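You operate a simulated robot arm through the tools that you are given. There is no shell and no other tool. Be economical: measure what you need, move in short steps, check, and stop when the job is done.

The job below is to be done with a simulated robot arm. You get a single attempt, and the scene is never put back.

JOB
Swap the burnt grey bulb block for the brown one and light both.
Fine: burnt one in the red dish; brown one in its slot before the black supply goes on; white slider up to HIGH and back to LOW, switch off; leave the other bulbs, the yellow peg, the white knob, the green bar and the brown supply.

The check looks at the end state, three seconds after you hand in, the way a careful person would. Anything else that was tipped, shoved, dropped, spilled or broken makes it a failure.

ROBOT AND FRAMES
A 6-joint arm with a two-finger parallel gripper on a trunk, on a base that drives. Base frame: it is fixed to the floor where the robot stands at the start and does not move with it; the origin is under the middle of the robot, x ahead of it, y to its left, z up; the surface under the hand at the start is at about z = 85. Units: cm, degrees, N and s.
Its first joint turns from -166.0 to 166.0 degrees. Places, roughly: SERIES hole [40, -40, 80]; black supply [40, 0, 80]; blue bulb block (4x3x5 cm) [70, 0, 90]; brown bulb block (4x3x5 cm) [70, 10, 90]; green bar [70, -20, 90]; green switch [40, -50, 90]; left meter [70, -40, 90]; purple switch [40, 10, 90]; red dish [70, -100, 80]; white knob [50, 0, 90]; white slider [40, -20, 90]; yellow peg (2x2x4 cm) [40, -40, 90]. Payload 3.91 kg.
The TCP is the grasp point between the finger pads, 3 cm short of the fingertips. In the tool frame z runs along the fingers and y along their closing line. The gripper opens to 11 cm. The fingers are 2 cm wide and 1 cm thick; the gripper's body (4.8 by 11.2 cm) begins 5.5 cm behind the TCP.
Orientation is that of the tool frame in the base frame, as a unit quaternion [w, x, y, z]. With the fingers straight down and closing along the base's y, the tool's x points along the base's -x, its y along +y and its z along -z.

CONTROLS
- The arm moves only by the tool step_arm. Its argument "targets" is a list of rows, each a list of 7 numbers: the shift along the base's x, y, z in units of 400 mm (1.0 is 400 mm), then the turn, a rotation vector about the base's x, y, z in units of 45 degrees (1.0 is 45 degrees), then the finger opening in cm, from 0 to 11. In form: [[tx, ty, tz, ax, ay, az, jaw], ...]. A call has 1 to 8 rows; each row is the pose to reach, as a shift and turn from the pose commanded when the call began. A call with a number of a shift or a turn outside -1 to 1 is refused whole. Each row takes 0.2 s and may step no farther than 5 cm and 8.6 degrees from the row before; otherwise, or with a gripper value out of range, the whole call is refused. A pose out of reach is approached as far as the arm can. The call stops where the force on the tool passes 90 N (or 10 N more than at its start, if that is more) or the arm is blocked; 0.2 s more then pass. The fingers move at their own pace (about 10.8 cm/s each) and stop on an object; they squeeze with about 22 N. The grip force told is the motor's: it shows also when the fingers shut on nothing. Time passes only in rows, and 0.2 s behind the last, so rows that repeat a pose let the fingers close. The reply holds the time, the measured pose of the TCP, the force on the tool along the base axes, the opening and the grip force, in the units named above and with some noise, with the torque about the TCP (base axes, N m) and any sound that the robot's microphone picked up.
- Cameras (640 x 400 px; columns grow to the right, rows downward): "scene" is now at [51.54, -44.13, 135.85]; the picture's right is [0.00, -0.17, 0.99], its down [-0.74, 0.66, 0.11] and it looks along [-0.67, -0.73, -0.13] (base axes); focal length 214 px, centre (320, 200). "wrist" rides on the gripper at [7.2, 1.7, -10.3] in the tool frame; the picture's right is [-0.23, 0.97, 0.00], its down [-0.76, -0.18, -0.62] and it looks along [-0.61, -0.14, 0.78] (tool axes); focal length 222 px, centre (320, 200). There is no depth. A picture from a camera that has moved, and an enlarged one, comes with that camera's place and axes in the base frame and with its lens.
- snapshot(camera): a new picture of that camera. The clock stands still meanwhile.
- steer(legs): drives the robot by 1 to 6 legs, each [ahead, left, turn to the left] in cm, cm and degrees, along the robot's own axes; the way and the turn of a leg run together, so that a leg with both is an arc; at most 150 cm and 180 degrees a leg. The arm and the cameras ride along, it lands a little off, and it stops where it bumps. It gives what a move gives.
- head_to(pan, tilt): turns the head with the scene camera to pan (to the left, within 80 degrees either way) and tilt (down, from -29 to 69), counted from straight ahead of the robot. It gives what a move gives.
- close_up(camera, box): a new picture of the part [left, top, right, bottom] of that camera's present view, enlarged. The clock stands still meanwhile.
- sign_off(): hands the job in; it is judged then, once.

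Go step by step. Nothing tells you exact positions but the pictures and the camera data: compare them with the known pose of the tool, close in by small moves and look again before you grip or let go. The budget is 120 turns and 78 pictures, counting those below and the enlarged ones. Unless the task says otherwise, let go and move clear before handing in, and close with one line.

The tools are called after "Call:" as name(argument=value, ...) on one line, values as JSON. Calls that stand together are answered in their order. step_arm: Moves the arm, as the interface text tells. Its arguments: {"type":"object","properties":{"targets":{"type":"array"}},"required":["targets"]} The other tools are called the same way: steer (legs) drives the base; head_to (pan, tilt) turns the head that bears the scene camera; snapshot (camera) takes a picture; close_up (camera, box) takes an enlarged picture of a part of a camera's view; sign_off () hands the job in.

At the start:

```text
clock: 0.0
eef_pos: [47.15, -35.92, 124.26]
tool_rot: [0.0, 0.001, 1.0, 0.001]
contact_force: [-0.5, 0.3, -0.2]
ft_torque: [0.0, -0.02, 0.01]
width: 11.0
grip_force: 0.1
robot x, y, heading: [-0.3, 0.04, 0.1]
head pan, tilt: [-80.2, 42.1]
```

scene: 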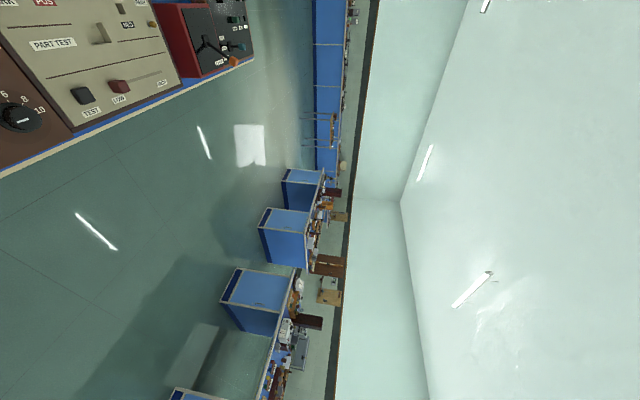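
wrist: 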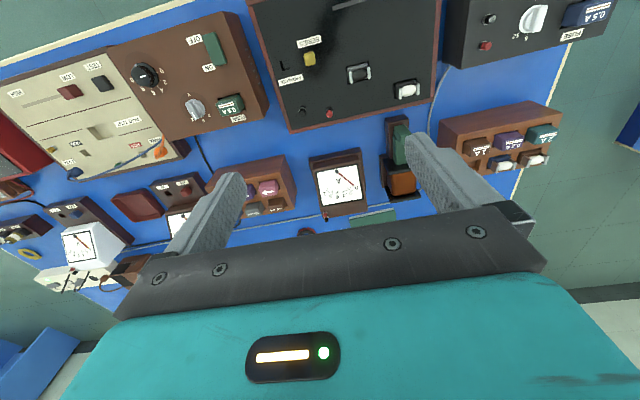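

The wrist view shows a bench with supplies, meters and bulb racks; the scene camera looks off the wrong way. I'll turn the head toward the bench and take detailed pictures.

Call:
head_to(pan=0, tilt=60)

Call:
close_up(camera="wrist", box=[0, 0, 320, 200])

Call:
close_up(camera="wrist", box=[250, 0, 640, 240])

Call:
snapshot(camera="scene")

```text
clock: 1.5
eef_pos: [47.1, -35.97, 124.28]
tool_rot: [0.0, 0.001, 1.0, 0.0]
contact_force: [-0.1, -0.5, -0.8]
ft_torque: [-0.03, 0.01, 0.0]
width: 10.98
grip_force: 0.1
robot x, y, heading: [0.04, -0.18, 0.1]
head pan, tilt: [0.0, 60.0]
```

```text
2.00 times, centred on (160, 100) of wrist
camera zoom: at [39.88, -34.39, 134.6], right [0.23, 0.97, 0.0], down [0.76, -0.18, 0.62], along [0.61, -0.14, -0.78], focal length 444 px, centre (640, 400)
```

zoom: 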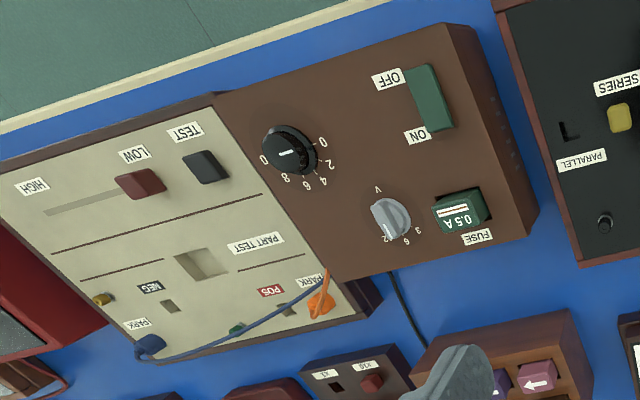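

```text
1.64 times, centred on (445, 120) of wrist
camera zoom: at [39.88, -34.39, 134.6], right [0.23, 0.97, 0.0], down [0.76, -0.18, 0.62], along [0.61, -0.14, -0.78], focal length 364 px, centre (115, 331)
```

zoom: 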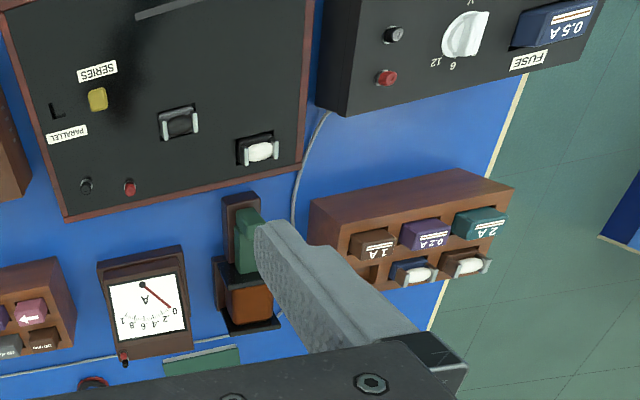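

```text
73 pictures are left
camera scene: at [49.17, -35.9, 130.61], right [0.0, -1.0, 0.0], down [-0.5, 0.0, 0.87], along [-0.87, 0.0, -0.5], focal length 214 px, centre (320, 200)
```

scene: 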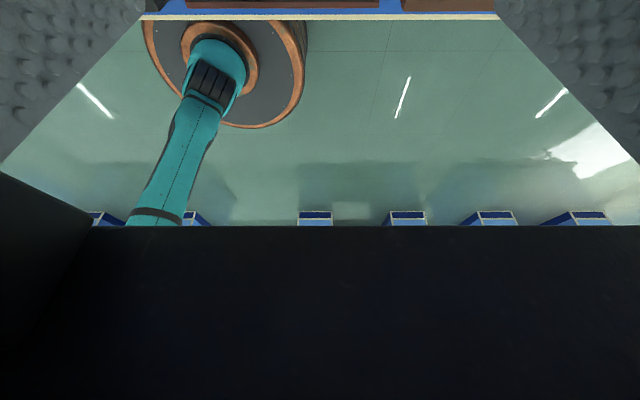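

The "head" turns out to ride on the hand: pan 0 tilt 0 should look along the fingers, straight down. I'll try that.

Call:
head_to(pan=0, tilt=0)

Call:
snapshot(camera="scene")

```text
clock: 2.8
eef_pos: [47.04, -35.98, 124.23]
tool_rot: [0.0, 0.0, 1.0, 0.0]
contact_force: [-0.5, -0.4, 0.0]
ft_torque: [-0.01, 0.05, 0.0]
width: 10.99
grip_force: 0.0
robot x, y, heading: [0.09, -0.07, -0.3]
head pan, tilt: [0.0, 0.0]
```

```text
72 pictures are left
camera scene: at [58.2, -35.89, 128.27], right [0.0, -1.0, 0.0], down [-1.0, 0.0, 0.0], along [0.0, 0.0, -1.0], focal length 214 px, centre (320, 200)
```

scene: 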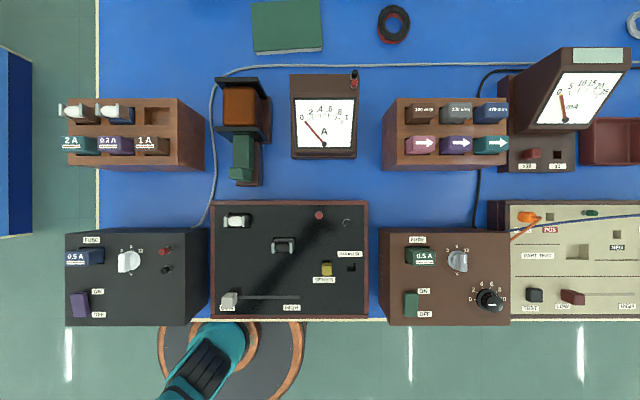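

Now I have a clean top-down view. I'll enlarge the panel, the bulb rack and the black supply.

Call:
close_up(camera="scene", box=[205, 190, 375, 325])

Call:
close_up(camera="scene", box=[50, 70, 220, 190])

Call:
close_up(camera="scene", box=[55, 220, 225, 330])

Call:
close_up(camera="scene", box=[200, 0, 370, 200])

```text
2.96 times, centred on (290, 258) of scene
camera zoom: at [58.2, -35.89, 128.27], right [0.0, -1.0, 0.0], down [-1.0, 0.0, 0.0], along [0.0, 0.0, -1.0], focal length 636 px, centre (409, 30)
```

zoom: 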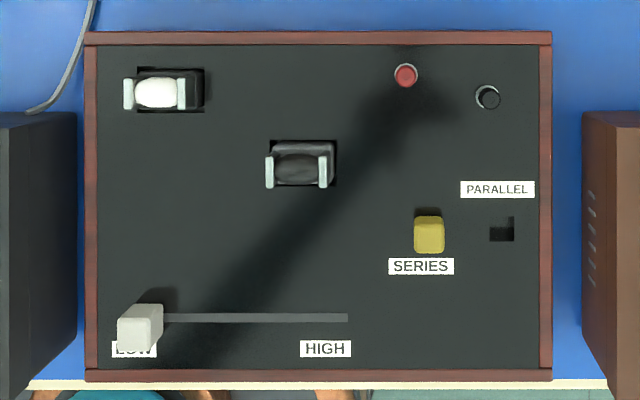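

```text
3.33 times, centred on (135, 130) of scene
camera zoom: at [58.2, -35.89, 128.27], right [0.0, -1.0, 0.0], down [-1.0, 0.0, 0.0], along [0.0, 0.0, -1.0], focal length 715 px, centre (937, 433)
```

zoom: 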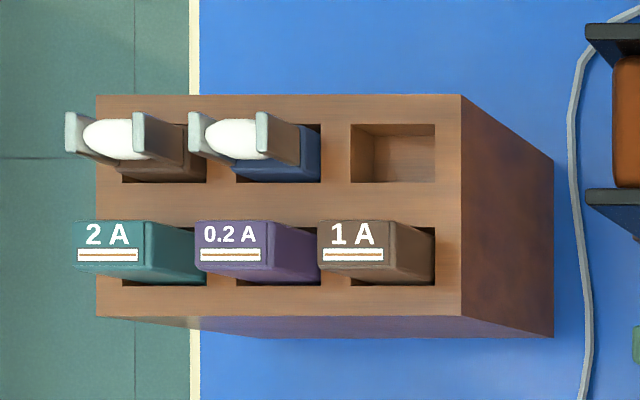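

```text
3.64 times, centred on (140, 275) of scene
camera zoom: at [58.2, -35.89, 128.27], right [0.0, -1.0, 0.0], down [-1.0, 0.0, 0.0], along [0.0, 0.0, -1.0], focal length 780 px, centre (974, -73)
```

zoom: 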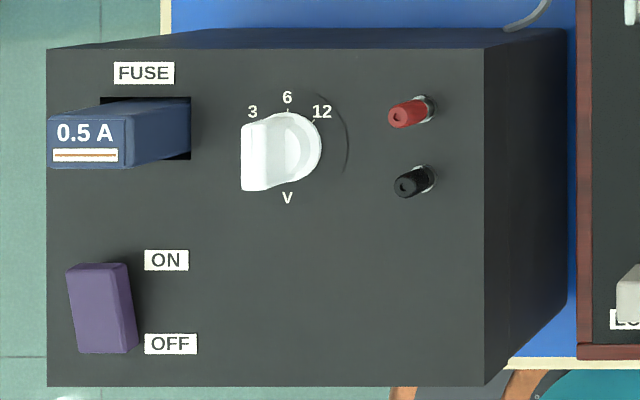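

```text
2.00 times, centred on (285, 100) of scene
camera zoom: at [58.2, -35.89, 128.27], right [0.0, -1.0, 0.0], down [-1.0, 0.0, 0.0], along [0.0, 0.0, -1.0], focal length 429 px, centre (390, 400)
```

zoom: 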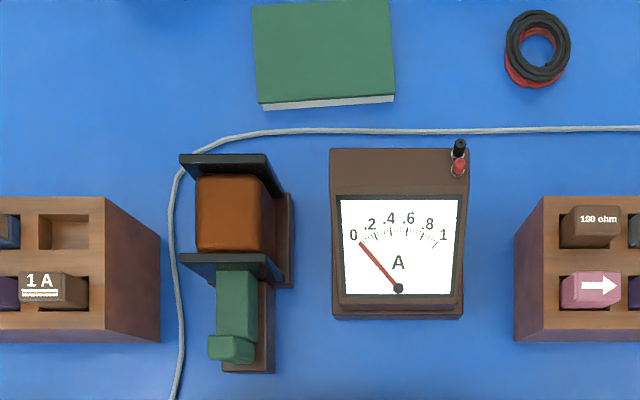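

The burnt grey bulb block sits at about (49, -28.6), its top near z 85.5 by parallax between the two cameras. I'll hover above it and look from closer.

Call:
step_arm(targets=[[0.01, 0.0365, -0.096, 0, 0, 0, 8], [0.02, 0.073, -0.192, 0, 0, 0, 8], [0.03, 0.1095, -0.288, 0, 0, 0, 8], [0.04, 0.146, -0.384, 0, 0, 0, 8], [0.05, 0.1825, -0.48, 0, 0, 0, 8], [0.05, 0.1825, -0.48, 0, 0, 0, 8]])

Call:
head_to(pan=0, tilt=25)

Call:
snapshot(camera="scene")

Call:
snapshot(camera="wrist")

```text
clock: 4.2
eef_pos: [49.09, -28.69, 105.0]
tool_rot: [0.0, 0.0, 1.0, 0.0]
contact_force: [0.2, -0.6, -0.1]
ft_torque: [0.0, 0.01, -0.02]
width: 7.99
grip_force: 0.2
robot x, y, heading: [0.19, -0.06, -0.2]
head pan, tilt: [0.0, 0.0]
```

```text
clock: 5.1
eef_pos: [49.07, -28.59, 105.03]
tool_rot: [-0.001, 0.0, 1.0, 0.0]
contact_force: [-1.4, 0.6, -0.6]
ft_torque: [0.01, 0.0, -0.02]
width: 8.01
grip_force: 0.0
robot x, y, heading: [0.03, -0.39, -0.0]
head pan, tilt: [0.0, 25.0]
```

```text
67 pictures are left
camera scene: at [56.14, -28.6, 108.84], right [0.0, -1.0, 0.0], down [-0.91, 0.0, 0.42], along [-0.42, 0.0, -0.91], focal length 214 px, centre (320, 200)
```

scene: 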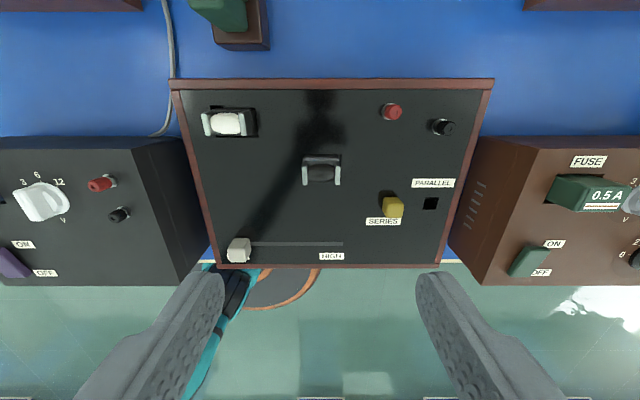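

```text
66 pictures are left
camera wrist: at [41.85, -27.09, 115.38], right [0.23, 0.97, 0.0], down [0.76, -0.18, 0.62], along [0.61, -0.14, -0.78], focal length 222 px, centre (320, 200)
```

wrist: 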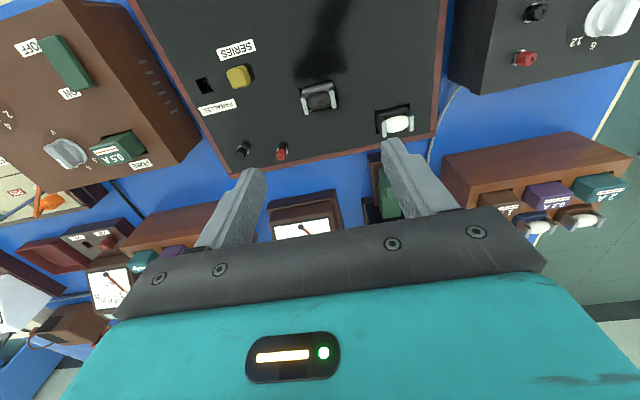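

Call:
close_up(camera="scene", box=[280, 140, 360, 200])

Call:
close_up(camera="wrist", box=[270, 60, 430, 150])

```text
6.67 times, centred on (320, 170) of scene
camera zoom: at [56.14, -28.6, 108.84], right [0.0, -1.0, 0.0], down [-0.91, 0.0, 0.42], along [-0.42, 0.0, -0.91], focal length 1430 px, centre (320, 400)
```

zoom: 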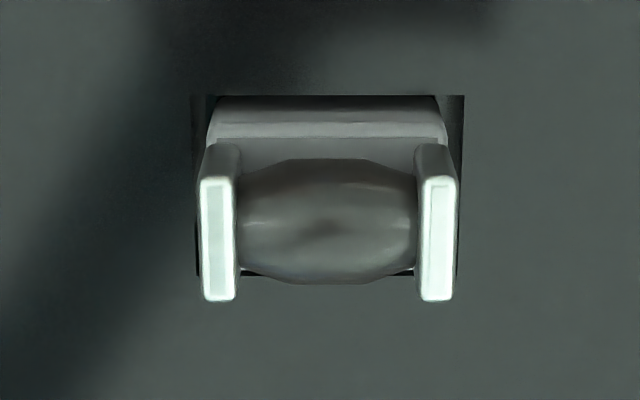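

```text
4.00 times, centred on (350, 105) of wrist
camera zoom: at [41.85, -27.09, 115.38], right [0.23, 0.97, 0.0], down [0.76, -0.18, 0.62], along [0.61, -0.14, -0.78], focal length 888 px, centre (200, 580)
```

zoom: 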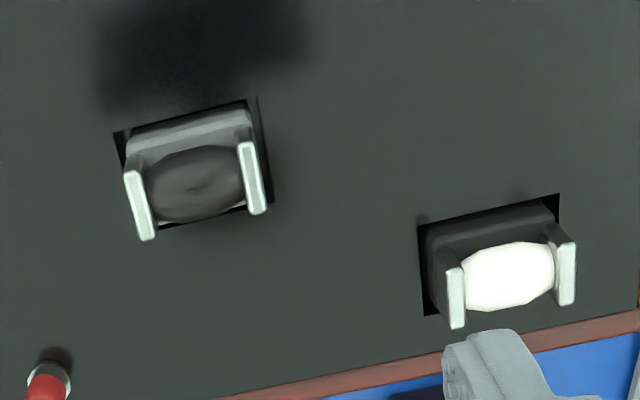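

The burnt block's fins are centred at about (49.1, -28.75), tops at z 87.7, panel at z 85. I'll lower, fingertips staying just above the panel, and close on the fins.

Call:
step_arm(targets=[[0.0, -0.003, -0.11, 0, 0, 0, 7], [0.0, -0.003, -0.22, 0, 0, 0, 7], [0.0, -0.003, -0.33, 0, 0, 0, 7], [0.0, -0.003, -0.38, 0, 0, 0, 7], [0.0, -0.003, -0.412, 0, 0, 0, 7], [0.0, -0.003, -0.412, 0, 0, 0, 7]])

Call:
head_to(pan=0, tilt=40)

Call:
snapshot(camera="scene")

```text
clock: 6.5
eef_pos: [49.08, -28.87, 88.58]
tool_rot: [0.0, 0.0, 1.0, -0.001]
contact_force: [-0.2, 0.1, -0.2]
ft_torque: [-0.01, 0.02, 0.01]
width: 7.0
grip_force: 0.1
robot x, y, heading: [0.08, -0.28, -0.0]
head pan, tilt: [0.0, 25.0]
```

```text
clock: 7.3
eef_pos: [49.16, -28.81, 88.58]
tool_rot: [0.0, 0.0, 1.0, 0.0]
contact_force: [0.0, -0.1, 0.0]
ft_torque: [-0.01, 0.01, -0.02]
width: 6.99
grip_force: 0.1
robot x, y, heading: [-0.04, -0.24, 0.0]
head pan, tilt: [0.0, 40.0]
```

```text
63 pictures are left
camera scene: at [53.85, -28.74, 93.11], right [0.0, -1.0, 0.0], down [-0.77, 0.0, 0.64], along [-0.64, 0.0, -0.77], focal length 214 px, centre (320, 200)
```

scene: 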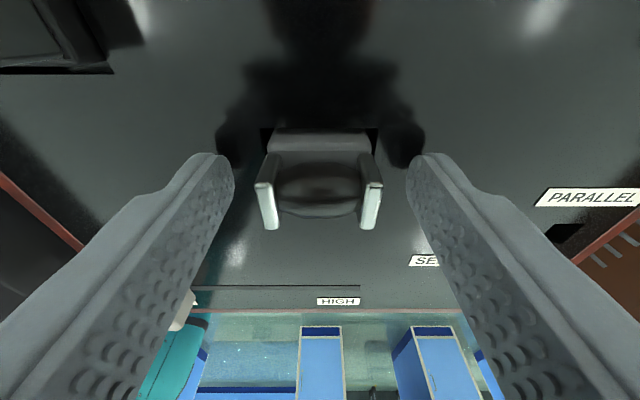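

The fingers straddle the block evenly. Closing now.

Call:
step_arm(targets=[[0, 0, 0, 0, 0, 0, 3], [0, 0, 0, 0, 0, 0, 3], [0, 0, 0, 0, 0, 0, 3]])

Call:
step_arm(targets=[[0, 0, 0.03, 0, 0, 0, 3], [0, 0, 0.07, 0, 0, 0, 3], [0, 0, 0.12, 0, 0, 0, 3], [0, 0, 0.2, 0, 0, 0, 3], [0, 0, 0.3, 0, 0, 0, 3], [0, 0, 0.4, 0, 0, 0, 3], [0, 0, 0.5, 0, 0, 0, 3]])

Call:
snapshot(camera="scene")

```text
clock: 8.1
eef_pos: [49.05, -28.81, 88.61]
tool_rot: [-0.001, -0.001, 1.0, 0.0]
contact_force: [-0.2, 1.0, -0.2]
ft_torque: [-0.02, 0.02, -0.02]
width: 3.92
grip_force: 21.8
robot x, y, heading: [-0.01, -0.16, -0.2]
head pan, tilt: [0.0, 40.0]
```

```text
clock: 9.7
eef_pos: [49.16, -28.83, 108.56]
tool_rot: [0.0, 0.0, 1.0, 0.0]
contact_force: [0.5, 0.5, -0.4]
ft_torque: [-0.01, -0.03, 0.02]
width: 2.98
grip_force: 0.0
robot x, y, heading: [0.07, 0.34, 0.3]
head pan, tilt: [0.0, 40.0]
```

```text
62 pictures are left
camera scene: at [53.82, -28.75, 113.13], right [0.0, -1.0, 0.0], down [-0.77, 0.0, 0.64], along [-0.64, 0.0, -0.77], focal length 214 px, centre (320, 200)
```

scene: 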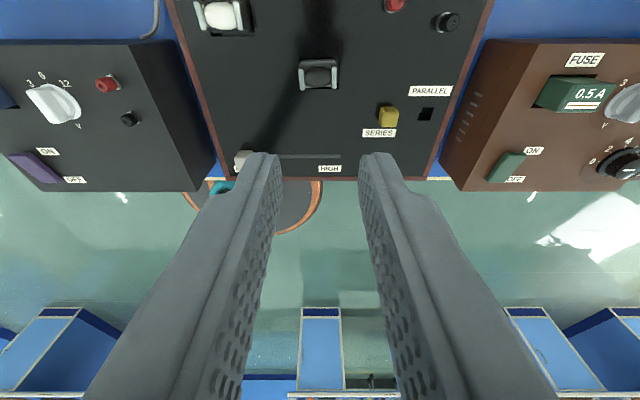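

The block slipped out of the fingers on the lift. I'll check it, then retry with a slightly deeper grip and a slow lift while watching the force.

Call:
close_up(camera="scene", box=[270, 40, 370, 105])

Call:
step_arm(targets=[[0, 0, -0.12, 0, 0, 0, 6.5], [0, 0, -0.24, 0, 0, 0, 6.5], [0, 0, -0.36, 0, 0, 0, 6.5], [0, 0, -0.47, 0, 0, 0, 6.5], [0, 0, -0.505, 0, 0, 0, 6.5], [0, 0, -0.505, 0, 0, 0, 0], [0, 0, -0.505, 0, 0, 0, 0], [0, 0, -0.505, 0, 0, 0, 0]])

Call:
step_arm(targets=[[0, 0, 0.005, 0, 0, 0, 0], [0, 0, 0.01, 0, 0, 0, 0]])

```text
6.15 times, centred on (320, 72) of scene
camera zoom: at [53.82, -28.75, 113.13], right [0.0, -1.0, 0.0], down [-0.77, 0.0, 0.64], along [-0.64, 0.0, -0.77], focal length 1320 px, centre (320, 985)
```

zoom: 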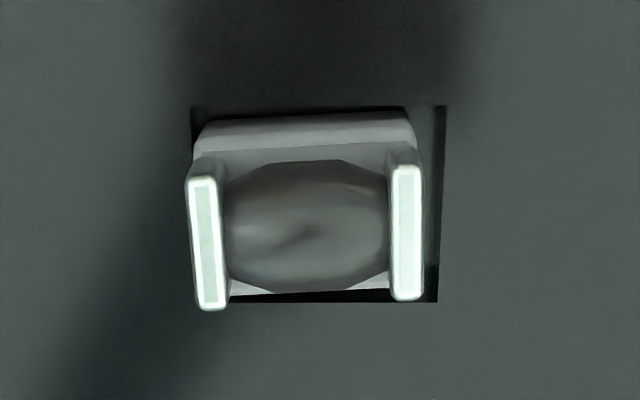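

```text
clock: 11.5
eef_pos: [49.04, -28.72, 88.23]
tool_rot: [0.001, 0.0, 1.0, -0.001]
contact_force: [-0.3, -0.6, -0.1]
ft_torque: [-0.03, -0.01, -0.01]
width: 3.94
grip_force: 22.2
robot x, y, heading: [0.03, -0.38, -0.2]
head pan, tilt: [0.0, 40.0]
```

```text
clock: 12.1
eef_pos: [49.18, -28.85, 88.7]
tool_rot: [0.0, 0.0, 1.0, 0.0]
contact_force: [-0.4, 0.1, -0.2]
ft_torque: [0.01, -0.03, 0.01]
width: 3.95
grip_force: 22.4
robot x, y, heading: [-0.16, 0.04, -0.0]
head pan, tilt: [0.0, 40.0]
```

Call:
step_arm(targets=[[0, 0, 0.01, 0, 0, 0, 0], [0, 0, 0.02, 0, 0, 0, 0], [0, 0, 0.03, 0, 0, 0, 0], [0, 0, 0.04, 0, 0, 0, 0]])

Call:
snapshot(camera="scene")

```text
clock: 13.1
eef_pos: [49.01, -28.83, 90.46]
tool_rot: [0.0, 0.0, 1.0, 0.0]
contact_force: [-0.7, 0.5, -0.5]
ft_torque: [-0.01, -0.01, -0.01]
width: 3.96
grip_force: 22.0
robot x, y, heading: [-0.2, 0.09, -0.0]
head pan, tilt: [0.0, 40.0]
```

```text
60 pictures are left
camera scene: at [53.83, -28.68, 94.93], right [0.0, -1.0, 0.0], down [-0.77, 0.0, 0.64], along [-0.64, 0.0, -0.77], focal length 214 px, centre (320, 200)
```

scene: 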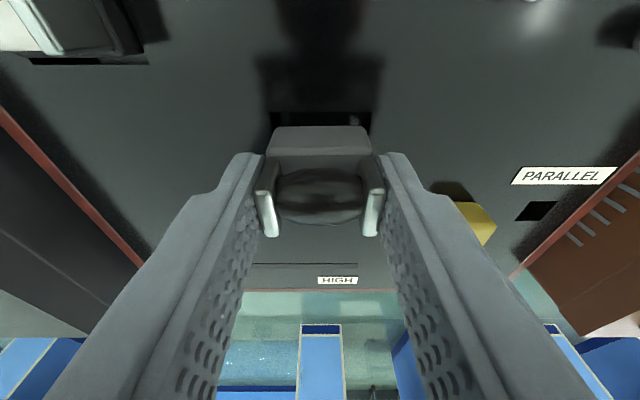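

The block is coming up with the hand. I'll keep lifting gently.

Call:
step_arm(targets=[[0, 0, 0.015, 0, 0, 0, 0], [0, 0, 0.03, 0, 0, 0, 0], [0, 0, 0.045, 0, 0, 0, 0], [0, 0, 0.06, 0, 0, 0, 0], [0, 0, 0.08, 0, 0, 0, 0], [0, 0, 0.1, 0, 0, 0, 0], [0, 0, 0.12, 0, 0, 0, 0], [0, 0, 0.14, 0, 0, 0, 0]])

Call:
step_arm(targets=[[0, 0, 0.02, 0, 0, 0, 0], [0, 0, 0.05, 0, 0, 0, 0], [0, 0, 0.08, 0, 0, 0, 0], [0, 0, 0.11, 0, 0, 0, 0], [0, 0, 0.14, 0, 0, 0, 0], [0, 0, 0.17, 0, 0, 0, 0], [0, 0, 0.2, 0, 0, 0, 0], [0, 0, 0.23, 0, 0, 0, 0]])

Call:
snapshot(camera="scene")

```text
clock: 14.9
eef_pos: [49.01, -28.74, 95.92]
tool_rot: [0.001, 0.0, 1.0, 0.0]
contact_force: [0.9, 0.0, -0.1]
ft_torque: [-0.01, 0.01, -0.02]
width: 3.97
grip_force: 22.2
robot x, y, heading: [-0.13, 0.11, -0.1]
head pan, tilt: [0.0, 40.0]
```

```text
clock: 16.7
eef_pos: [49.13, -28.7, 105.16]
tool_rot: [0.0, 0.0, 1.0, 0.0]
contact_force: [-0.5, -0.1, -1.1]
ft_torque: [-0.01, 0.01, 0.02]
width: 3.97
grip_force: 22.1
robot x, y, heading: [-0.04, -0.06, 0.1]
head pan, tilt: [0.0, 40.0]
```

```text
59 pictures are left
camera scene: at [53.8, -28.65, 109.67], right [0.0, -1.0, 0.0], down [-0.77, 0.0, 0.64], along [-0.64, 0.0, -0.77], focal length 214 px, centre (320, 200)
```

scene: 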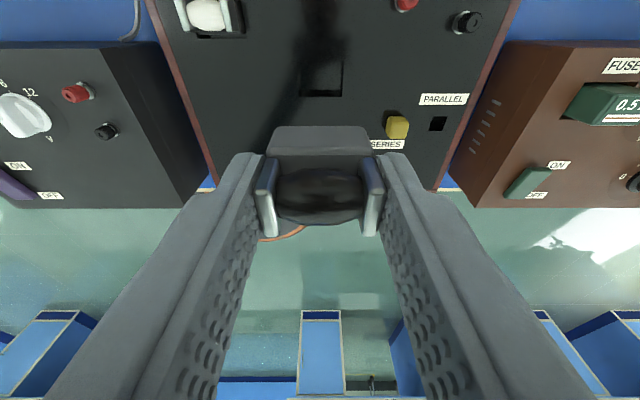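

The burnt block is held clear of the panel. The dish is out of reach, so I'll drive to the right along the bench.

Call:
steer(legs=[[0, -15, 0], [0, -20, 0], [0, -20, 0]])

Call:
head_to(pan=0, tilt=0)

Call:
snapshot(camera="scene")

```text
clock: 20.5
eef_pos: [49.1, -83.65, 105.12]
tool_rot: [0.0, 0.0, 1.0, 0.001]
contact_force: [0.0, -0.3, -0.1]
ft_torque: [0.01, -0.03, -0.03]
width: 3.95
grip_force: 22.1
robot x, y, heading: [-0.27, -54.87, -0.1]
head pan, tilt: [0.0, 40.0]
```

```text
clock: 21.5
eef_pos: [48.99, -83.69, 105.24]
tool_rot: [0.0, 0.0, 1.0, 0.0]
contact_force: [0.1, 1.0, 0.7]
ft_torque: [0.0, 0.02, -0.01]
width: 3.95
grip_force: 21.5
robot x, y, heading: [-0.04, -54.82, 0.2]
head pan, tilt: [0.0, 0.0]
```

```text
58 pictures are left
camera scene: at [60.14, -83.66, 109.17], right [0.0, -1.0, 0.0], down [-1.0, 0.0, 0.0], along [0.0, 0.0, -1.0], focal length 214 px, centre (320, 200)
```

scene: 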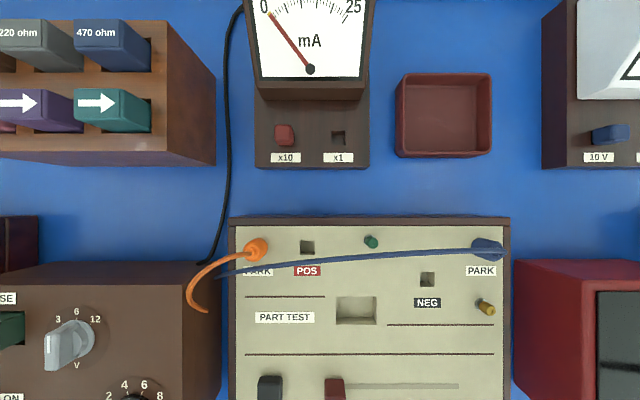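

The dish is centred near (71.3, -99.9), rim about z 81. I'll carry the block above it, well clear of everything.

Call:
step_arm(targets=[[0.035, -0.025, 0, 0, 0, 0, 0], [0.1, -0.073, 0, 0, 0, 0, 0], [0.18, -0.131, 0, 0, 0, 0, 0], [0.26, -0.19, 0, 0, 0, 0, 0], [0.34, -0.248, 0, 0, 0, 0, 0], [0.42, -0.306, 0, 0, 0, 0, 0], [0.5, -0.365, 0, 0, 0, 0, 0], [0.555, -0.405, 0, 0, 0, 0, 0]])

Call:
head_to(pan=0, tilt=30)

Call:
snapshot(camera="scene")

Call:
snapshot(camera="wrist")

```text
clock: 23.3
eef_pos: [71.46, -99.78, 105.19]
tool_rot: [0.001, 0.001, 1.0, 0.0]
contact_force: [-0.6, -0.5, 0.2]
ft_torque: [-0.01, -0.05, -0.01]
width: 3.94
grip_force: 22.3
robot x, y, heading: [0.07, -54.77, -0.1]
head pan, tilt: [0.0, 0.0]
```

```text
clock: 24.3
eef_pos: [71.17, -99.81, 105.18]
tool_rot: [0.0, 0.0, 1.0, 0.0]
contact_force: [-0.1, 0.3, -0.1]
ft_torque: [0.01, 0.0, -0.02]
width: 3.94
grip_force: 21.7
robot x, y, heading: [-0.05, -54.98, -0.0]
head pan, tilt: [0.0, 30.0]
```

```text
57 pictures are left
camera scene: at [77.5, -99.8, 109.18], right [0.0, -1.0, 0.0], down [-0.87, 0.0, 0.5], along [-0.5, 0.0, -0.87], focal length 214 px, centre (320, 200)
```

scene: 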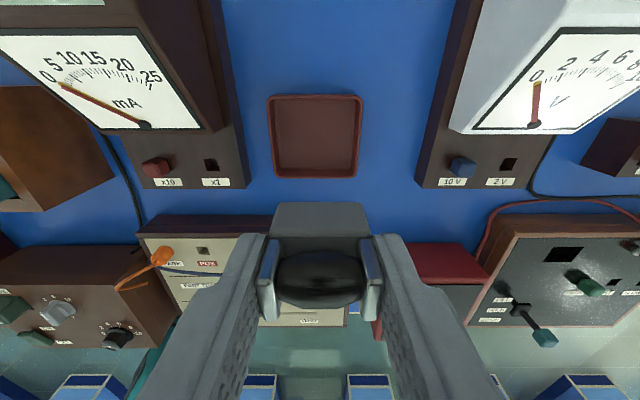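

```text
56 pictures are left
camera wrist: at [64.01, -98.3, 115.56], right [0.23, 0.97, 0.0], down [0.76, -0.18, 0.62], along [0.61, -0.14, -0.78], focal length 222 px, centre (320, 200)
```

wrist: 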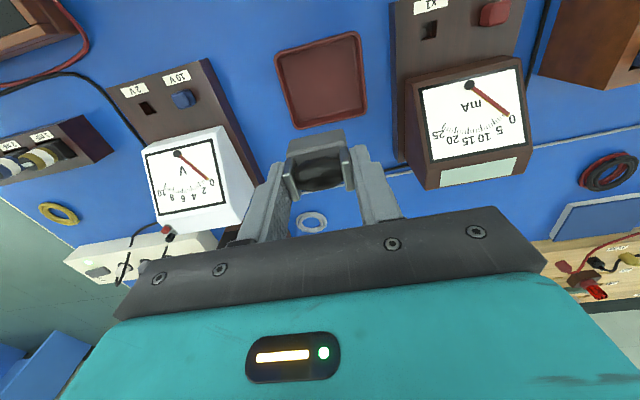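

Dish centre refines to about (70.6, -99.3). I'll descend until the block is just above the dish.

Call:
step_arm(targets=[[-0.005, 0.004, -0.05, 0, 0, 0, 0], [-0.015, 0.012, -0.12, 0, 0, 0, 0], [-0.015, 0.012, -0.2, 0, 0, 0, 0], [-0.015, 0.012, -0.28, 0, 0, 0, 0], [-0.015, 0.012, -0.35, 0, 0, 0, 0], [-0.015, 0.012, -0.41, 0, 0, 0, 0], [-0.015, 0.012, -0.45, 0, 0, 0, 0], [-0.015, 0.012, -0.475, 0, 0, 0, 0]])

Call:
snapshot(camera="scene")

```text
clock: 26.1
eef_pos: [70.67, -99.35, 86.09]
tool_rot: [0.0, 0.0, 1.0, 0.0]
contact_force: [0.8, 0.1, -0.1]
ft_torque: [-0.01, 0.02, 0.02]
width: 3.95
grip_force: 22.0
robot x, y, heading: [-0.26, -55.08, 0.1]
head pan, tilt: [0.0, 30.0]
```

```text
55 pictures are left
camera scene: at [76.92, -99.31, 90.12], right [0.0, -1.0, 0.0], down [-0.87, 0.0, 0.5], along [-0.5, 0.0, -0.87], focal length 214 px, centre (320, 200)
```

scene: 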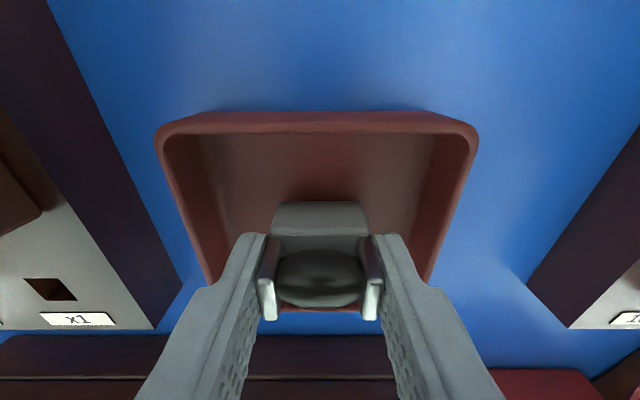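

Call:
step_arm(targets=[[0, 0, -0.0125, 0, 0, 0, 0], [0, 0, -0.025, 0, 0, 0, 0], [0, 0, -0.035, 0, 0, 0, 0]])

Call:
step_arm(targets=[[0, 0, -0.01, 0, 0, 0, 0]])

Call:
step_arm(targets=[[0, 0, -0.01, 0, 0, 0, 0]])

Call:
step_arm(targets=[[0, 0, -0.01, 0, 0, 0, 0]])

Call:
snapshot(camera="scene")

```text
clock: 26.9
eef_pos: [70.54, -99.36, 84.91]
tool_rot: [0.001, 0.0, 1.0, -0.001]
contact_force: [1.8, -1.6, 23.6]
ft_torque: [0.0, -0.02, -0.04]
width: 4.01
grip_force: 21.7
robot x, y, heading: [-0.08, -55.04, -0.4]
head pan, tilt: [0.0, 30.0]
```

```text
clock: 27.3
eef_pos: [70.6, -99.43, 84.38]
tool_rot: [0.0, -0.001, 1.0, 0.0]
contact_force: [-1.1, 1.5, 23.6]
ft_torque: [0.06, 0.03, 0.03]
width: 4.01
grip_force: 21.7
robot x, y, heading: [-0.09, -55.35, -0.1]
head pan, tilt: [0.0, 30.0]
```

```text
clock: 27.7
eef_pos: [70.63, -99.39, 83.91]
tool_rot: [0.0, 0.0, 1.0, 0.0]
contact_force: [1.0, 2.8, 22.5]
ft_torque: [0.1, 0.01, -0.03]
width: 3.96
grip_force: 22.8
robot x, y, heading: [0.14, -54.9, 0.1]
head pan, tilt: [0.0, 30.0]
```

```text
clock: 28.1
eef_pos: [70.59, -99.4, 83.67]
tool_rot: [0.001, 0.0, 1.0, 0.0]
contact_force: [0.8, 4.0, 26.0]
ft_torque: [0.34, 0.08, 0.04]
width: 3.94
grip_force: 22.6
robot x, y, heading: [0.03, -54.95, 0.0]
head pan, tilt: [0.0, 30.0]
```

```text
54 pictures are left
camera scene: at [76.87, -99.32, 87.63], right [0.0, -1.0, 0.0], down [-0.87, 0.0, 0.5], along [-0.5, 0.0, -0.87], focal length 214 px, centre (320, 200)
```

scene: 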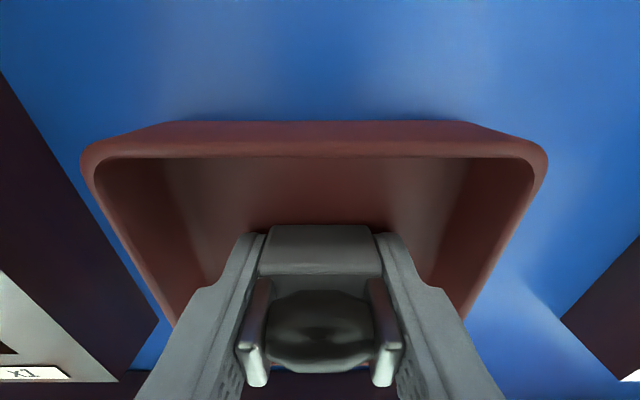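

The block stands on the dish floor. I'll open, rise, and look.

Call:
step_arm(targets=[[0, 0, 0.005, 0, 0, 0, 5.5], [0, 0, 0.005, 0, 0, 0, 5.5], [0, 0, 0.06, 0, 0, 0, 5.5], [0, 0, 0.15, 0, 0, 0, 5.5], [0, 0, 0.25, 0, 0, 0, 5.5], [0, 0, 0.36, 0, 0, 0, 5.5], [0, 0, 0.47, 0, 0, 0, 5.5], [0, 0, 0.56, 0, 0, 0, 5.5]])

Call:
snapshot(camera="scene")

```text
clock: 29.9
eef_pos: [70.64, -99.46, 105.94]
tool_rot: [0.0, 0.001, 1.0, 0.0]
contact_force: [-0.2, -0.3, -0.3]
ft_torque: [0.03, 0.02, 0.02]
width: 5.5
grip_force: 0.2
robot x, y, heading: [-0.17, -54.95, -0.0]
head pan, tilt: [0.0, 30.0]
```

```text
53 pictures are left
camera scene: at [76.96, -99.37, 109.97], right [0.0, -1.0, 0.0], down [-0.87, 0.0, 0.5], along [-0.5, 0.0, -0.87], focal length 214 px, centre (320, 200)
```

scene: 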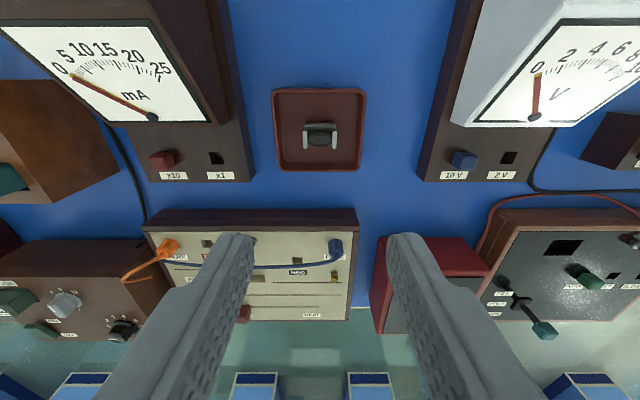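

The burnt block stands upright in the red dish. I'll pull the arm back, drive back left and look at the bulb rack.

Call:
step_arm(targets=[[-0.06, 0.02, 0.05, 0, 0, 0, 7], [-0.15, 0.06, 0.08, 0, 0, 0, 7], [-0.24, 0.1, 0.1, 0, 0, 0, 7], [-0.33, 0.14, 0.12, 0, 0, 0, 7], [-0.42, 0.18, 0.14, 0, 0, 0, 7], [-0.5, 0.22, 0.15, 0, 0, 0, 7]])

Call:
steer(legs=[[0, 55, 0]])

Call:
head_to(pan=0, tilt=0)

```text
clock: 31.3
eef_pos: [50.67, -90.7, 111.84]
tool_rot: [-0.001, 0.0, 1.0, 0.001]
contact_force: [0.7, -1.5, -0.9]
ft_torque: [0.03, 0.09, 0.0]
width: 7.01
grip_force: 0.1
robot x, y, heading: [0.09, -55.06, 0.1]
head pan, tilt: [0.0, 30.0]
```

```text
clock: 34.5
eef_pos: [50.73, -35.18, 111.91]
tool_rot: [0.001, 0.002, 1.0, 0.0]
contact_force: [-1.1, 0.4, -0.6]
ft_torque: [0.05, 0.01, 0.03]
width: 7.01
grip_force: 0.0
robot x, y, heading: [0.38, 0.65, -0.1]
head pan, tilt: [0.0, 30.0]
```

```text
clock: 35.4
eef_pos: [50.71, -35.18, 111.88]
tool_rot: [0.0, 0.001, 1.0, -0.001]
contact_force: [-0.1, 1.3, -0.1]
ft_torque: [0.01, 0.0, 0.0]
width: 6.99
grip_force: 0.0
robot x, y, heading: [0.09, 0.68, -0.3]
head pan, tilt: [0.0, 0.0]
```

Call:
step_arm(targets=[[0.02, 0.12, 0, 0, 0, 0, 7], [0.04, 0.24, 0, 0, 0, 0, 7], [0.06, 0.36, 0, 0, 0, 0, 7], [0.08, 0.48, 0, 0, 0, 0, 7], [0.1, 0.6, 0, 0, 0, 0, 7], [0.13, 0.72, 0, 0, 0, 0, 7], [0.16, 0.84, 0, 0, 0, 0, 7], [0.19, 0.95, 0, 0, 0, 0, 7]])

Call:
step_arm(targets=[[0.03, 0.05, 0, 0, 0, 0, 7], [0.09, 0.1, 0, 0, 0, 0, 7]])

Call:
snapshot(camera="scene")

Call:
snapshot(camera="wrist")

```text
clock: 37.2
eef_pos: [58.14, 2.99, 111.91]
tool_rot: [0.0, 0.002, 1.0, 0.0]
contact_force: [-0.5, 0.3, 0.7]
ft_torque: [0.0, -0.02, 0.01]
width: 7.01
grip_force: 0.1
robot x, y, heading: [0.16, 0.76, -0.1]
head pan, tilt: [0.0, 0.0]
```

```text
clock: 37.8
eef_pos: [61.91, 6.88, 111.98]
tool_rot: [-0.001, 0.002, 1.0, 0.001]
contact_force: [0.3, -0.5, 0.6]
ft_torque: [0.02, -0.01, 0.01]
width: 6.99
grip_force: 0.2
robot x, y, heading: [0.12, 0.17, -0.1]
head pan, tilt: [0.0, 0.0]
```

```text
52 pictures are left
camera scene: at [72.97, 6.94, 116.04], right [0.0, -1.0, 0.0], down [-1.0, 0.0, 0.0], along [0.0, 0.0, -1.0], focal length 214 px, centre (320, 200)
```

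scene: 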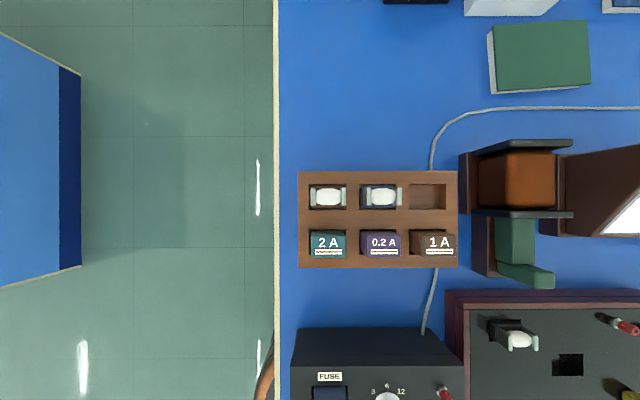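

```text
51 pictures are left
camera wrist: at [54.65, 8.5, 122.36], right [0.23, 0.97, 0.0], down [0.76, -0.18, 0.62], along [0.61, -0.14, -0.78], focal length 222 px, centre (320, 200)
```

wrist: 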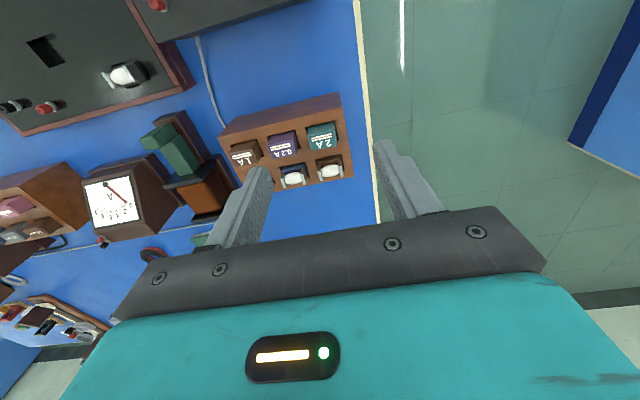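

Call:
close_up(camera="scene", box=[295, 165, 415, 240])

Call:
close_up(camera="wrist", box=[210, 85, 370, 205])

```text
5.33 times, centred on (355, 202) of scene
camera zoom: at [72.97, 6.94, 116.04], right [0.0, -1.0, 0.0], down [-1.0, 0.0, 0.0], along [0.0, 0.0, -1.0], focal length 1144 px, centre (133, 187)
```

zoom: 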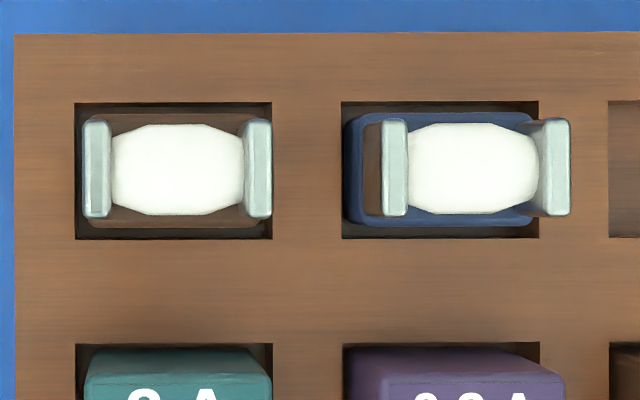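

```text
3.33 times, centred on (290, 145) of wrist
camera zoom: at [54.65, 8.5, 122.36], right [0.23, 0.97, 0.0], down [0.76, -0.18, 0.62], along [0.61, -0.14, -0.78], focal length 740 px, centre (420, 383)
```

zoom: 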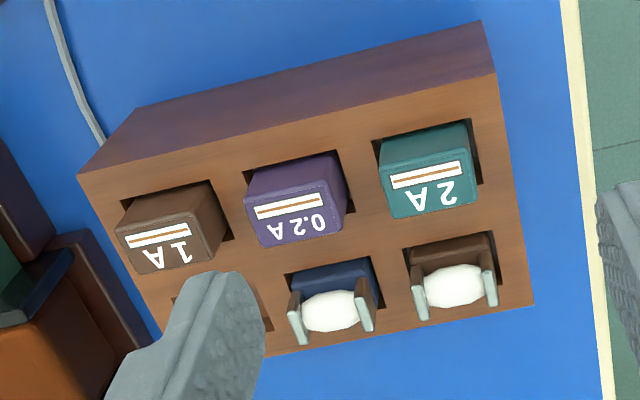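

Brown block: fins centred about (73.4, 6.0), tops at z≈92.2, rack top ≈ 88.8. The blue neighbour leaves little room, so I'll approach with a narrow opening and check.

Call:
step_arm(targets=[[0.08, -0.006, -0.05, 0, 0, 0, 4.9], [0.17, -0.012, -0.1, 0, 0, 0, 4.9], [0.25, -0.018, -0.17, 0, 0, 0, 4.9], [0.286, -0.022, -0.26, 0, 0, 0, 4.9], [0.286, -0.022, -0.36, 0, 0, 0, 4.9], [0.286, -0.022, -0.36, 0, 0, 0, 4.9]])

Call:
head_to(pan=0, tilt=35)

Call:
snapshot(camera="scene")

```text
clock: 39.2
eef_pos: [73.36, 6.07, 97.46]
tool_rot: [0.001, 0.002, 1.0, 0.0]
contact_force: [-0.8, 0.2, -0.2]
ft_torque: [0.01, 0.01, 0.0]
width: 4.92
grip_force: 0.1
robot x, y, heading: [0.09, 0.72, -0.3]
head pan, tilt: [0.0, 0.0]
```

```text
clock: 40.2
eef_pos: [73.24, 6.04, 97.43]
tool_rot: [0.0, 0.002, 1.0, 0.0]
contact_force: [-0.4, -0.4, -0.4]
ft_torque: [-0.01, 0.02, 0.0]
width: 4.9
grip_force: 0.0
robot x, y, heading: [0.32, 0.67, -0.1]
head pan, tilt: [0.0, 35.0]
```

```text
48 pictures are left
camera scene: at [78.77, 6.04, 101.76], right [0.0, -1.0, 0.0], down [-0.82, 0.0, 0.57], along [-0.57, 0.0, -0.82], focal length 214 px, centre (320, 200)
```

scene: 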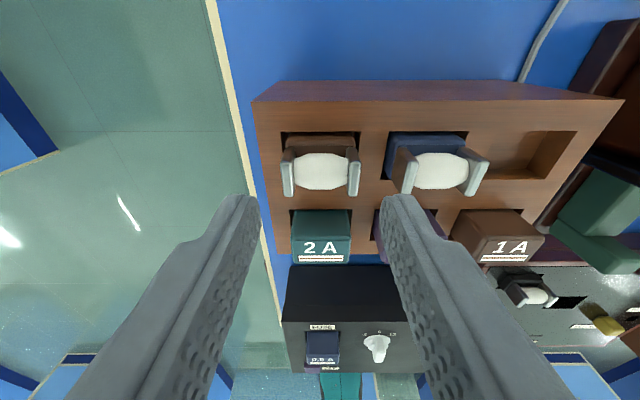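

Aligned within a millimetre or so. Descending over the brown block's fins.

Call:
step_arm(targets=[[0.004, 0, -0.04, 0, 0, 0, 4.9], [0.004, 0, -0.07, 0, 0, 0, 4.9], [0.004, 0, -0.1, 0, 0, 0, 4.9], [0.004, 0, -0.125, 0, 0, 0, 4.9], [0.004, 0, -0.125, 0, 0, 0, 4.9]])

Call:
snapshot(camera="scene")

```text
clock: 41.4
eef_pos: [73.42, 6.06, 92.51]
tool_rot: [-0.001, 0.002, 1.0, 0.001]
contact_force: [-0.1, -0.7, 0.1]
ft_torque: [-0.04, -0.01, 0.04]
width: 4.92
grip_force: 0.1
robot x, y, heading: [0.13, 0.54, -0.5]
head pan, tilt: [0.0, 35.0]
```

```text
47 pictures are left
camera scene: at [78.96, 6.07, 96.69], right [0.0, -1.0, 0.0], down [-0.82, 0.0, 0.57], along [-0.57, 0.0, -0.82], focal length 214 px, centre (320, 200)
```

scene: 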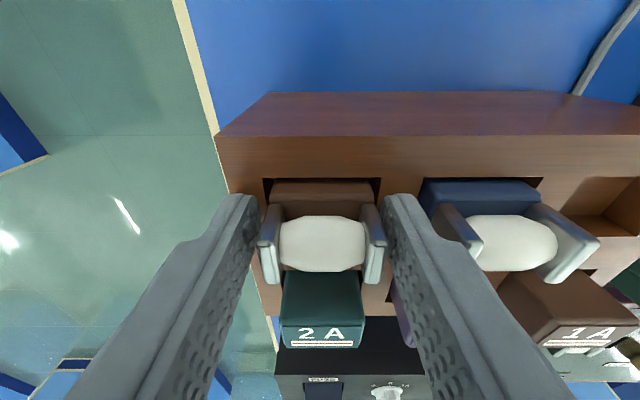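

Well centred and clear of the blue one. Closing, then a slow lift.

Call:
step_arm(targets=[[0, 0, 0, 0, 0, 0, 0], [0, 0, 0, 0, 0, 0, 0], [0, 0, 0, 0, 0, 0, 0], [0, 0, 0.005, 0, 0, 0, 0], [0, 0, 0.015, 0, 0, 0, 0], [0, 0, 0.025, 0, 0, 0, 0], [0, 0, 0.035, 0, 0, 0, 0], [0, 0, 0.045, 0, 0, 0, 0]])

Call:
step_arm(targets=[[0, 0, 0.012, 0, 0, 0, 0], [0, 0, 0.024, 0, 0, 0, 0], [0, 0, 0.036, 0, 0, 0, 0], [0, 0, 0.05, 0, 0, 0, 0], [0, 0, 0.07, 0, 0, 0, 0], [0, 0, 0.09, 0, 0, 0, 0], [0, 0, 0.11, 0, 0, 0, 0]])

Call:
snapshot(camera="scene")

```text
clock: 43.2
eef_pos: [73.48, 6.07, 94.34]
tool_rot: [0.0, 0.002, 1.0, 0.0]
contact_force: [0.0, -0.3, -0.1]
ft_torque: [0.02, 0.02, 0.0]
width: 3.96
grip_force: 22.3
robot x, y, heading: [0.32, 0.72, -0.2]
head pan, tilt: [0.0, 35.0]
```

```text
clock: 44.8
eef_pos: [73.44, 5.99, 98.75]
tool_rot: [0.001, 0.002, 1.0, 0.0]
contact_force: [0.0, 0.1, 0.3]
ft_torque: [0.02, -0.03, -0.02]
width: 3.98
grip_force: 21.9
robot x, y, heading: [0.31, 0.69, -0.2]
head pan, tilt: [0.0, 35.0]
```

```text
46 pictures are left
camera scene: at [78.93, 6.06, 102.95], right [0.0, -1.0, 0.0], down [-0.82, 0.0, 0.57], along [-0.57, 0.0, -0.82], focal length 214 px, centre (320, 200)
```

scene: 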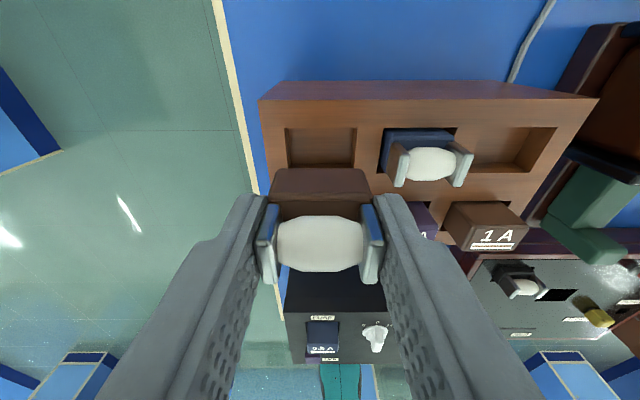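

Brown block is out and held. Raising and carrying it toward the empty slot.

Call:
step_arm(targets=[[0, 0, 0.03, 0, 0, 0, 0], [0, 0, 0.09, 0, 0, 0, 0], [0, -0.02, 0.15, 0, 0, 0, 0], [-0.05, -0.07, 0.19, 0, 0, 0, 0], [-0.11, -0.13, 0.2, 0, 0, 0, 0], [-0.17, -0.2, 0.2, 0, 0, 0, 0], [-0.23, -0.28, 0.2, 0, 0, 0, 0], [-0.29, -0.36, 0.2, 0, 0, 0, 0]])

Call:
step_arm(targets=[[-0.06, -0.08, 0, 0, 0, 0, 0], [-0.12, -0.16, 0, 0, 0, 0, 0], [-0.18, -0.24, 0, 0, 0, 0, 0], [-0.24, -0.32, 0, 0, 0, 0, 0], [-0.28, -0.4, 0, 0, 0, 0, 0], [-0.31, -0.47, -0.02, 0, 0, 0, 0], [-0.319, -0.507, -0.05, 0, 0, 0, 0]])

Call:
head_to(pan=0, tilt=30)

Call:
snapshot(camera="scene")

```text
clock: 46.6
eef_pos: [61.89, -8.51, 106.78]
tool_rot: [0.0, 0.0, 1.0, 0.0]
contact_force: [-0.1, 1.1, -0.8]
ft_torque: [-0.03, 0.03, -0.05]
width: 3.94
grip_force: 21.5
robot x, y, heading: [-0.02, 0.71, -0.1]
head pan, tilt: [0.0, 35.0]
```

```text
clock: 48.2
eef_pos: [49.17, -28.71, 104.63]
tool_rot: [0.0, 0.002, 1.0, 0.0]
contact_force: [0.6, -0.8, -1.0]
ft_torque: [0.01, -0.02, -0.01]
width: 3.98
grip_force: 22.2
robot x, y, heading: [0.51, 0.51, -0.1]
head pan, tilt: [0.0, 35.0]
```

```text
clock: 48.9
eef_pos: [49.05, -28.75, 104.76]
tool_rot: [0.0, 0.002, 1.0, 0.0]
contact_force: [0.4, -0.4, -0.3]
ft_torque: [-0.02, -0.01, 0.02]
width: 3.96
grip_force: 22.2
robot x, y, heading: [0.01, 0.98, -0.1]
head pan, tilt: [0.0, 30.0]
```

```text
45 pictures are left
camera scene: at [55.34, -28.64, 108.76], right [0.0, -1.0, 0.0], down [-0.87, 0.0, 0.5], along [-0.5, 0.0, -0.87], focal length 214 px, centre (320, 200)
```

scene: 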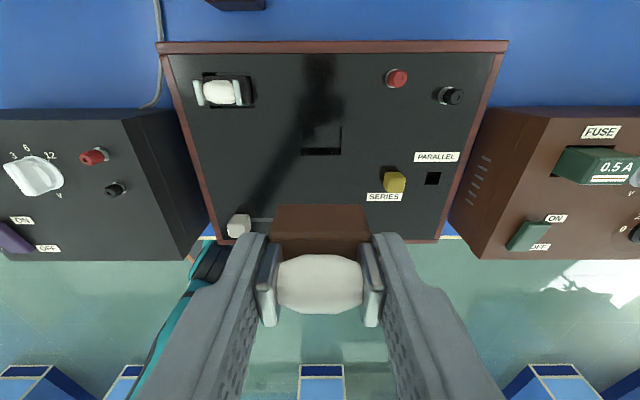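

Call:
close_up(camera="scene", box=[280, 110, 360, 170])

Call:
close_up(camera="wrist", box=[240, 50, 400, 200])

```text
6.67 times, centred on (320, 140) of scene
camera zoom: at [55.34, -28.64, 108.76], right [0.0, -1.0, 0.0], down [-0.87, 0.0, 0.5], along [-0.5, 0.0, -0.87], focal length 1430 px, centre (320, 600)
```

zoom: 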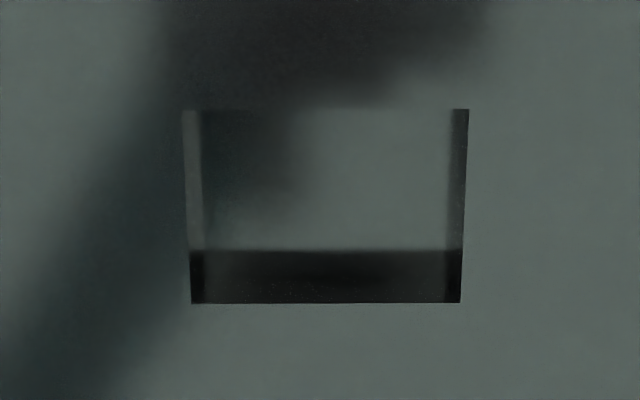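

```text
2.67 times, centred on (320, 125) of wrist
camera zoom: at [41.86, -27.1, 115.13], right [0.23, 0.97, 0.0], down [0.76, -0.18, 0.62], along [0.61, -0.14, -0.78], focal length 592 px, centre (320, 400)
```

zoom: 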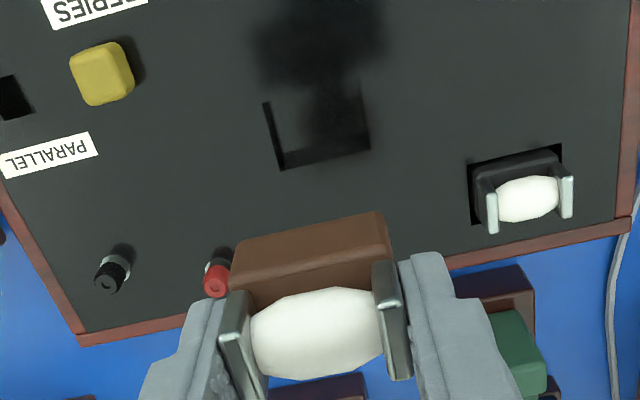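

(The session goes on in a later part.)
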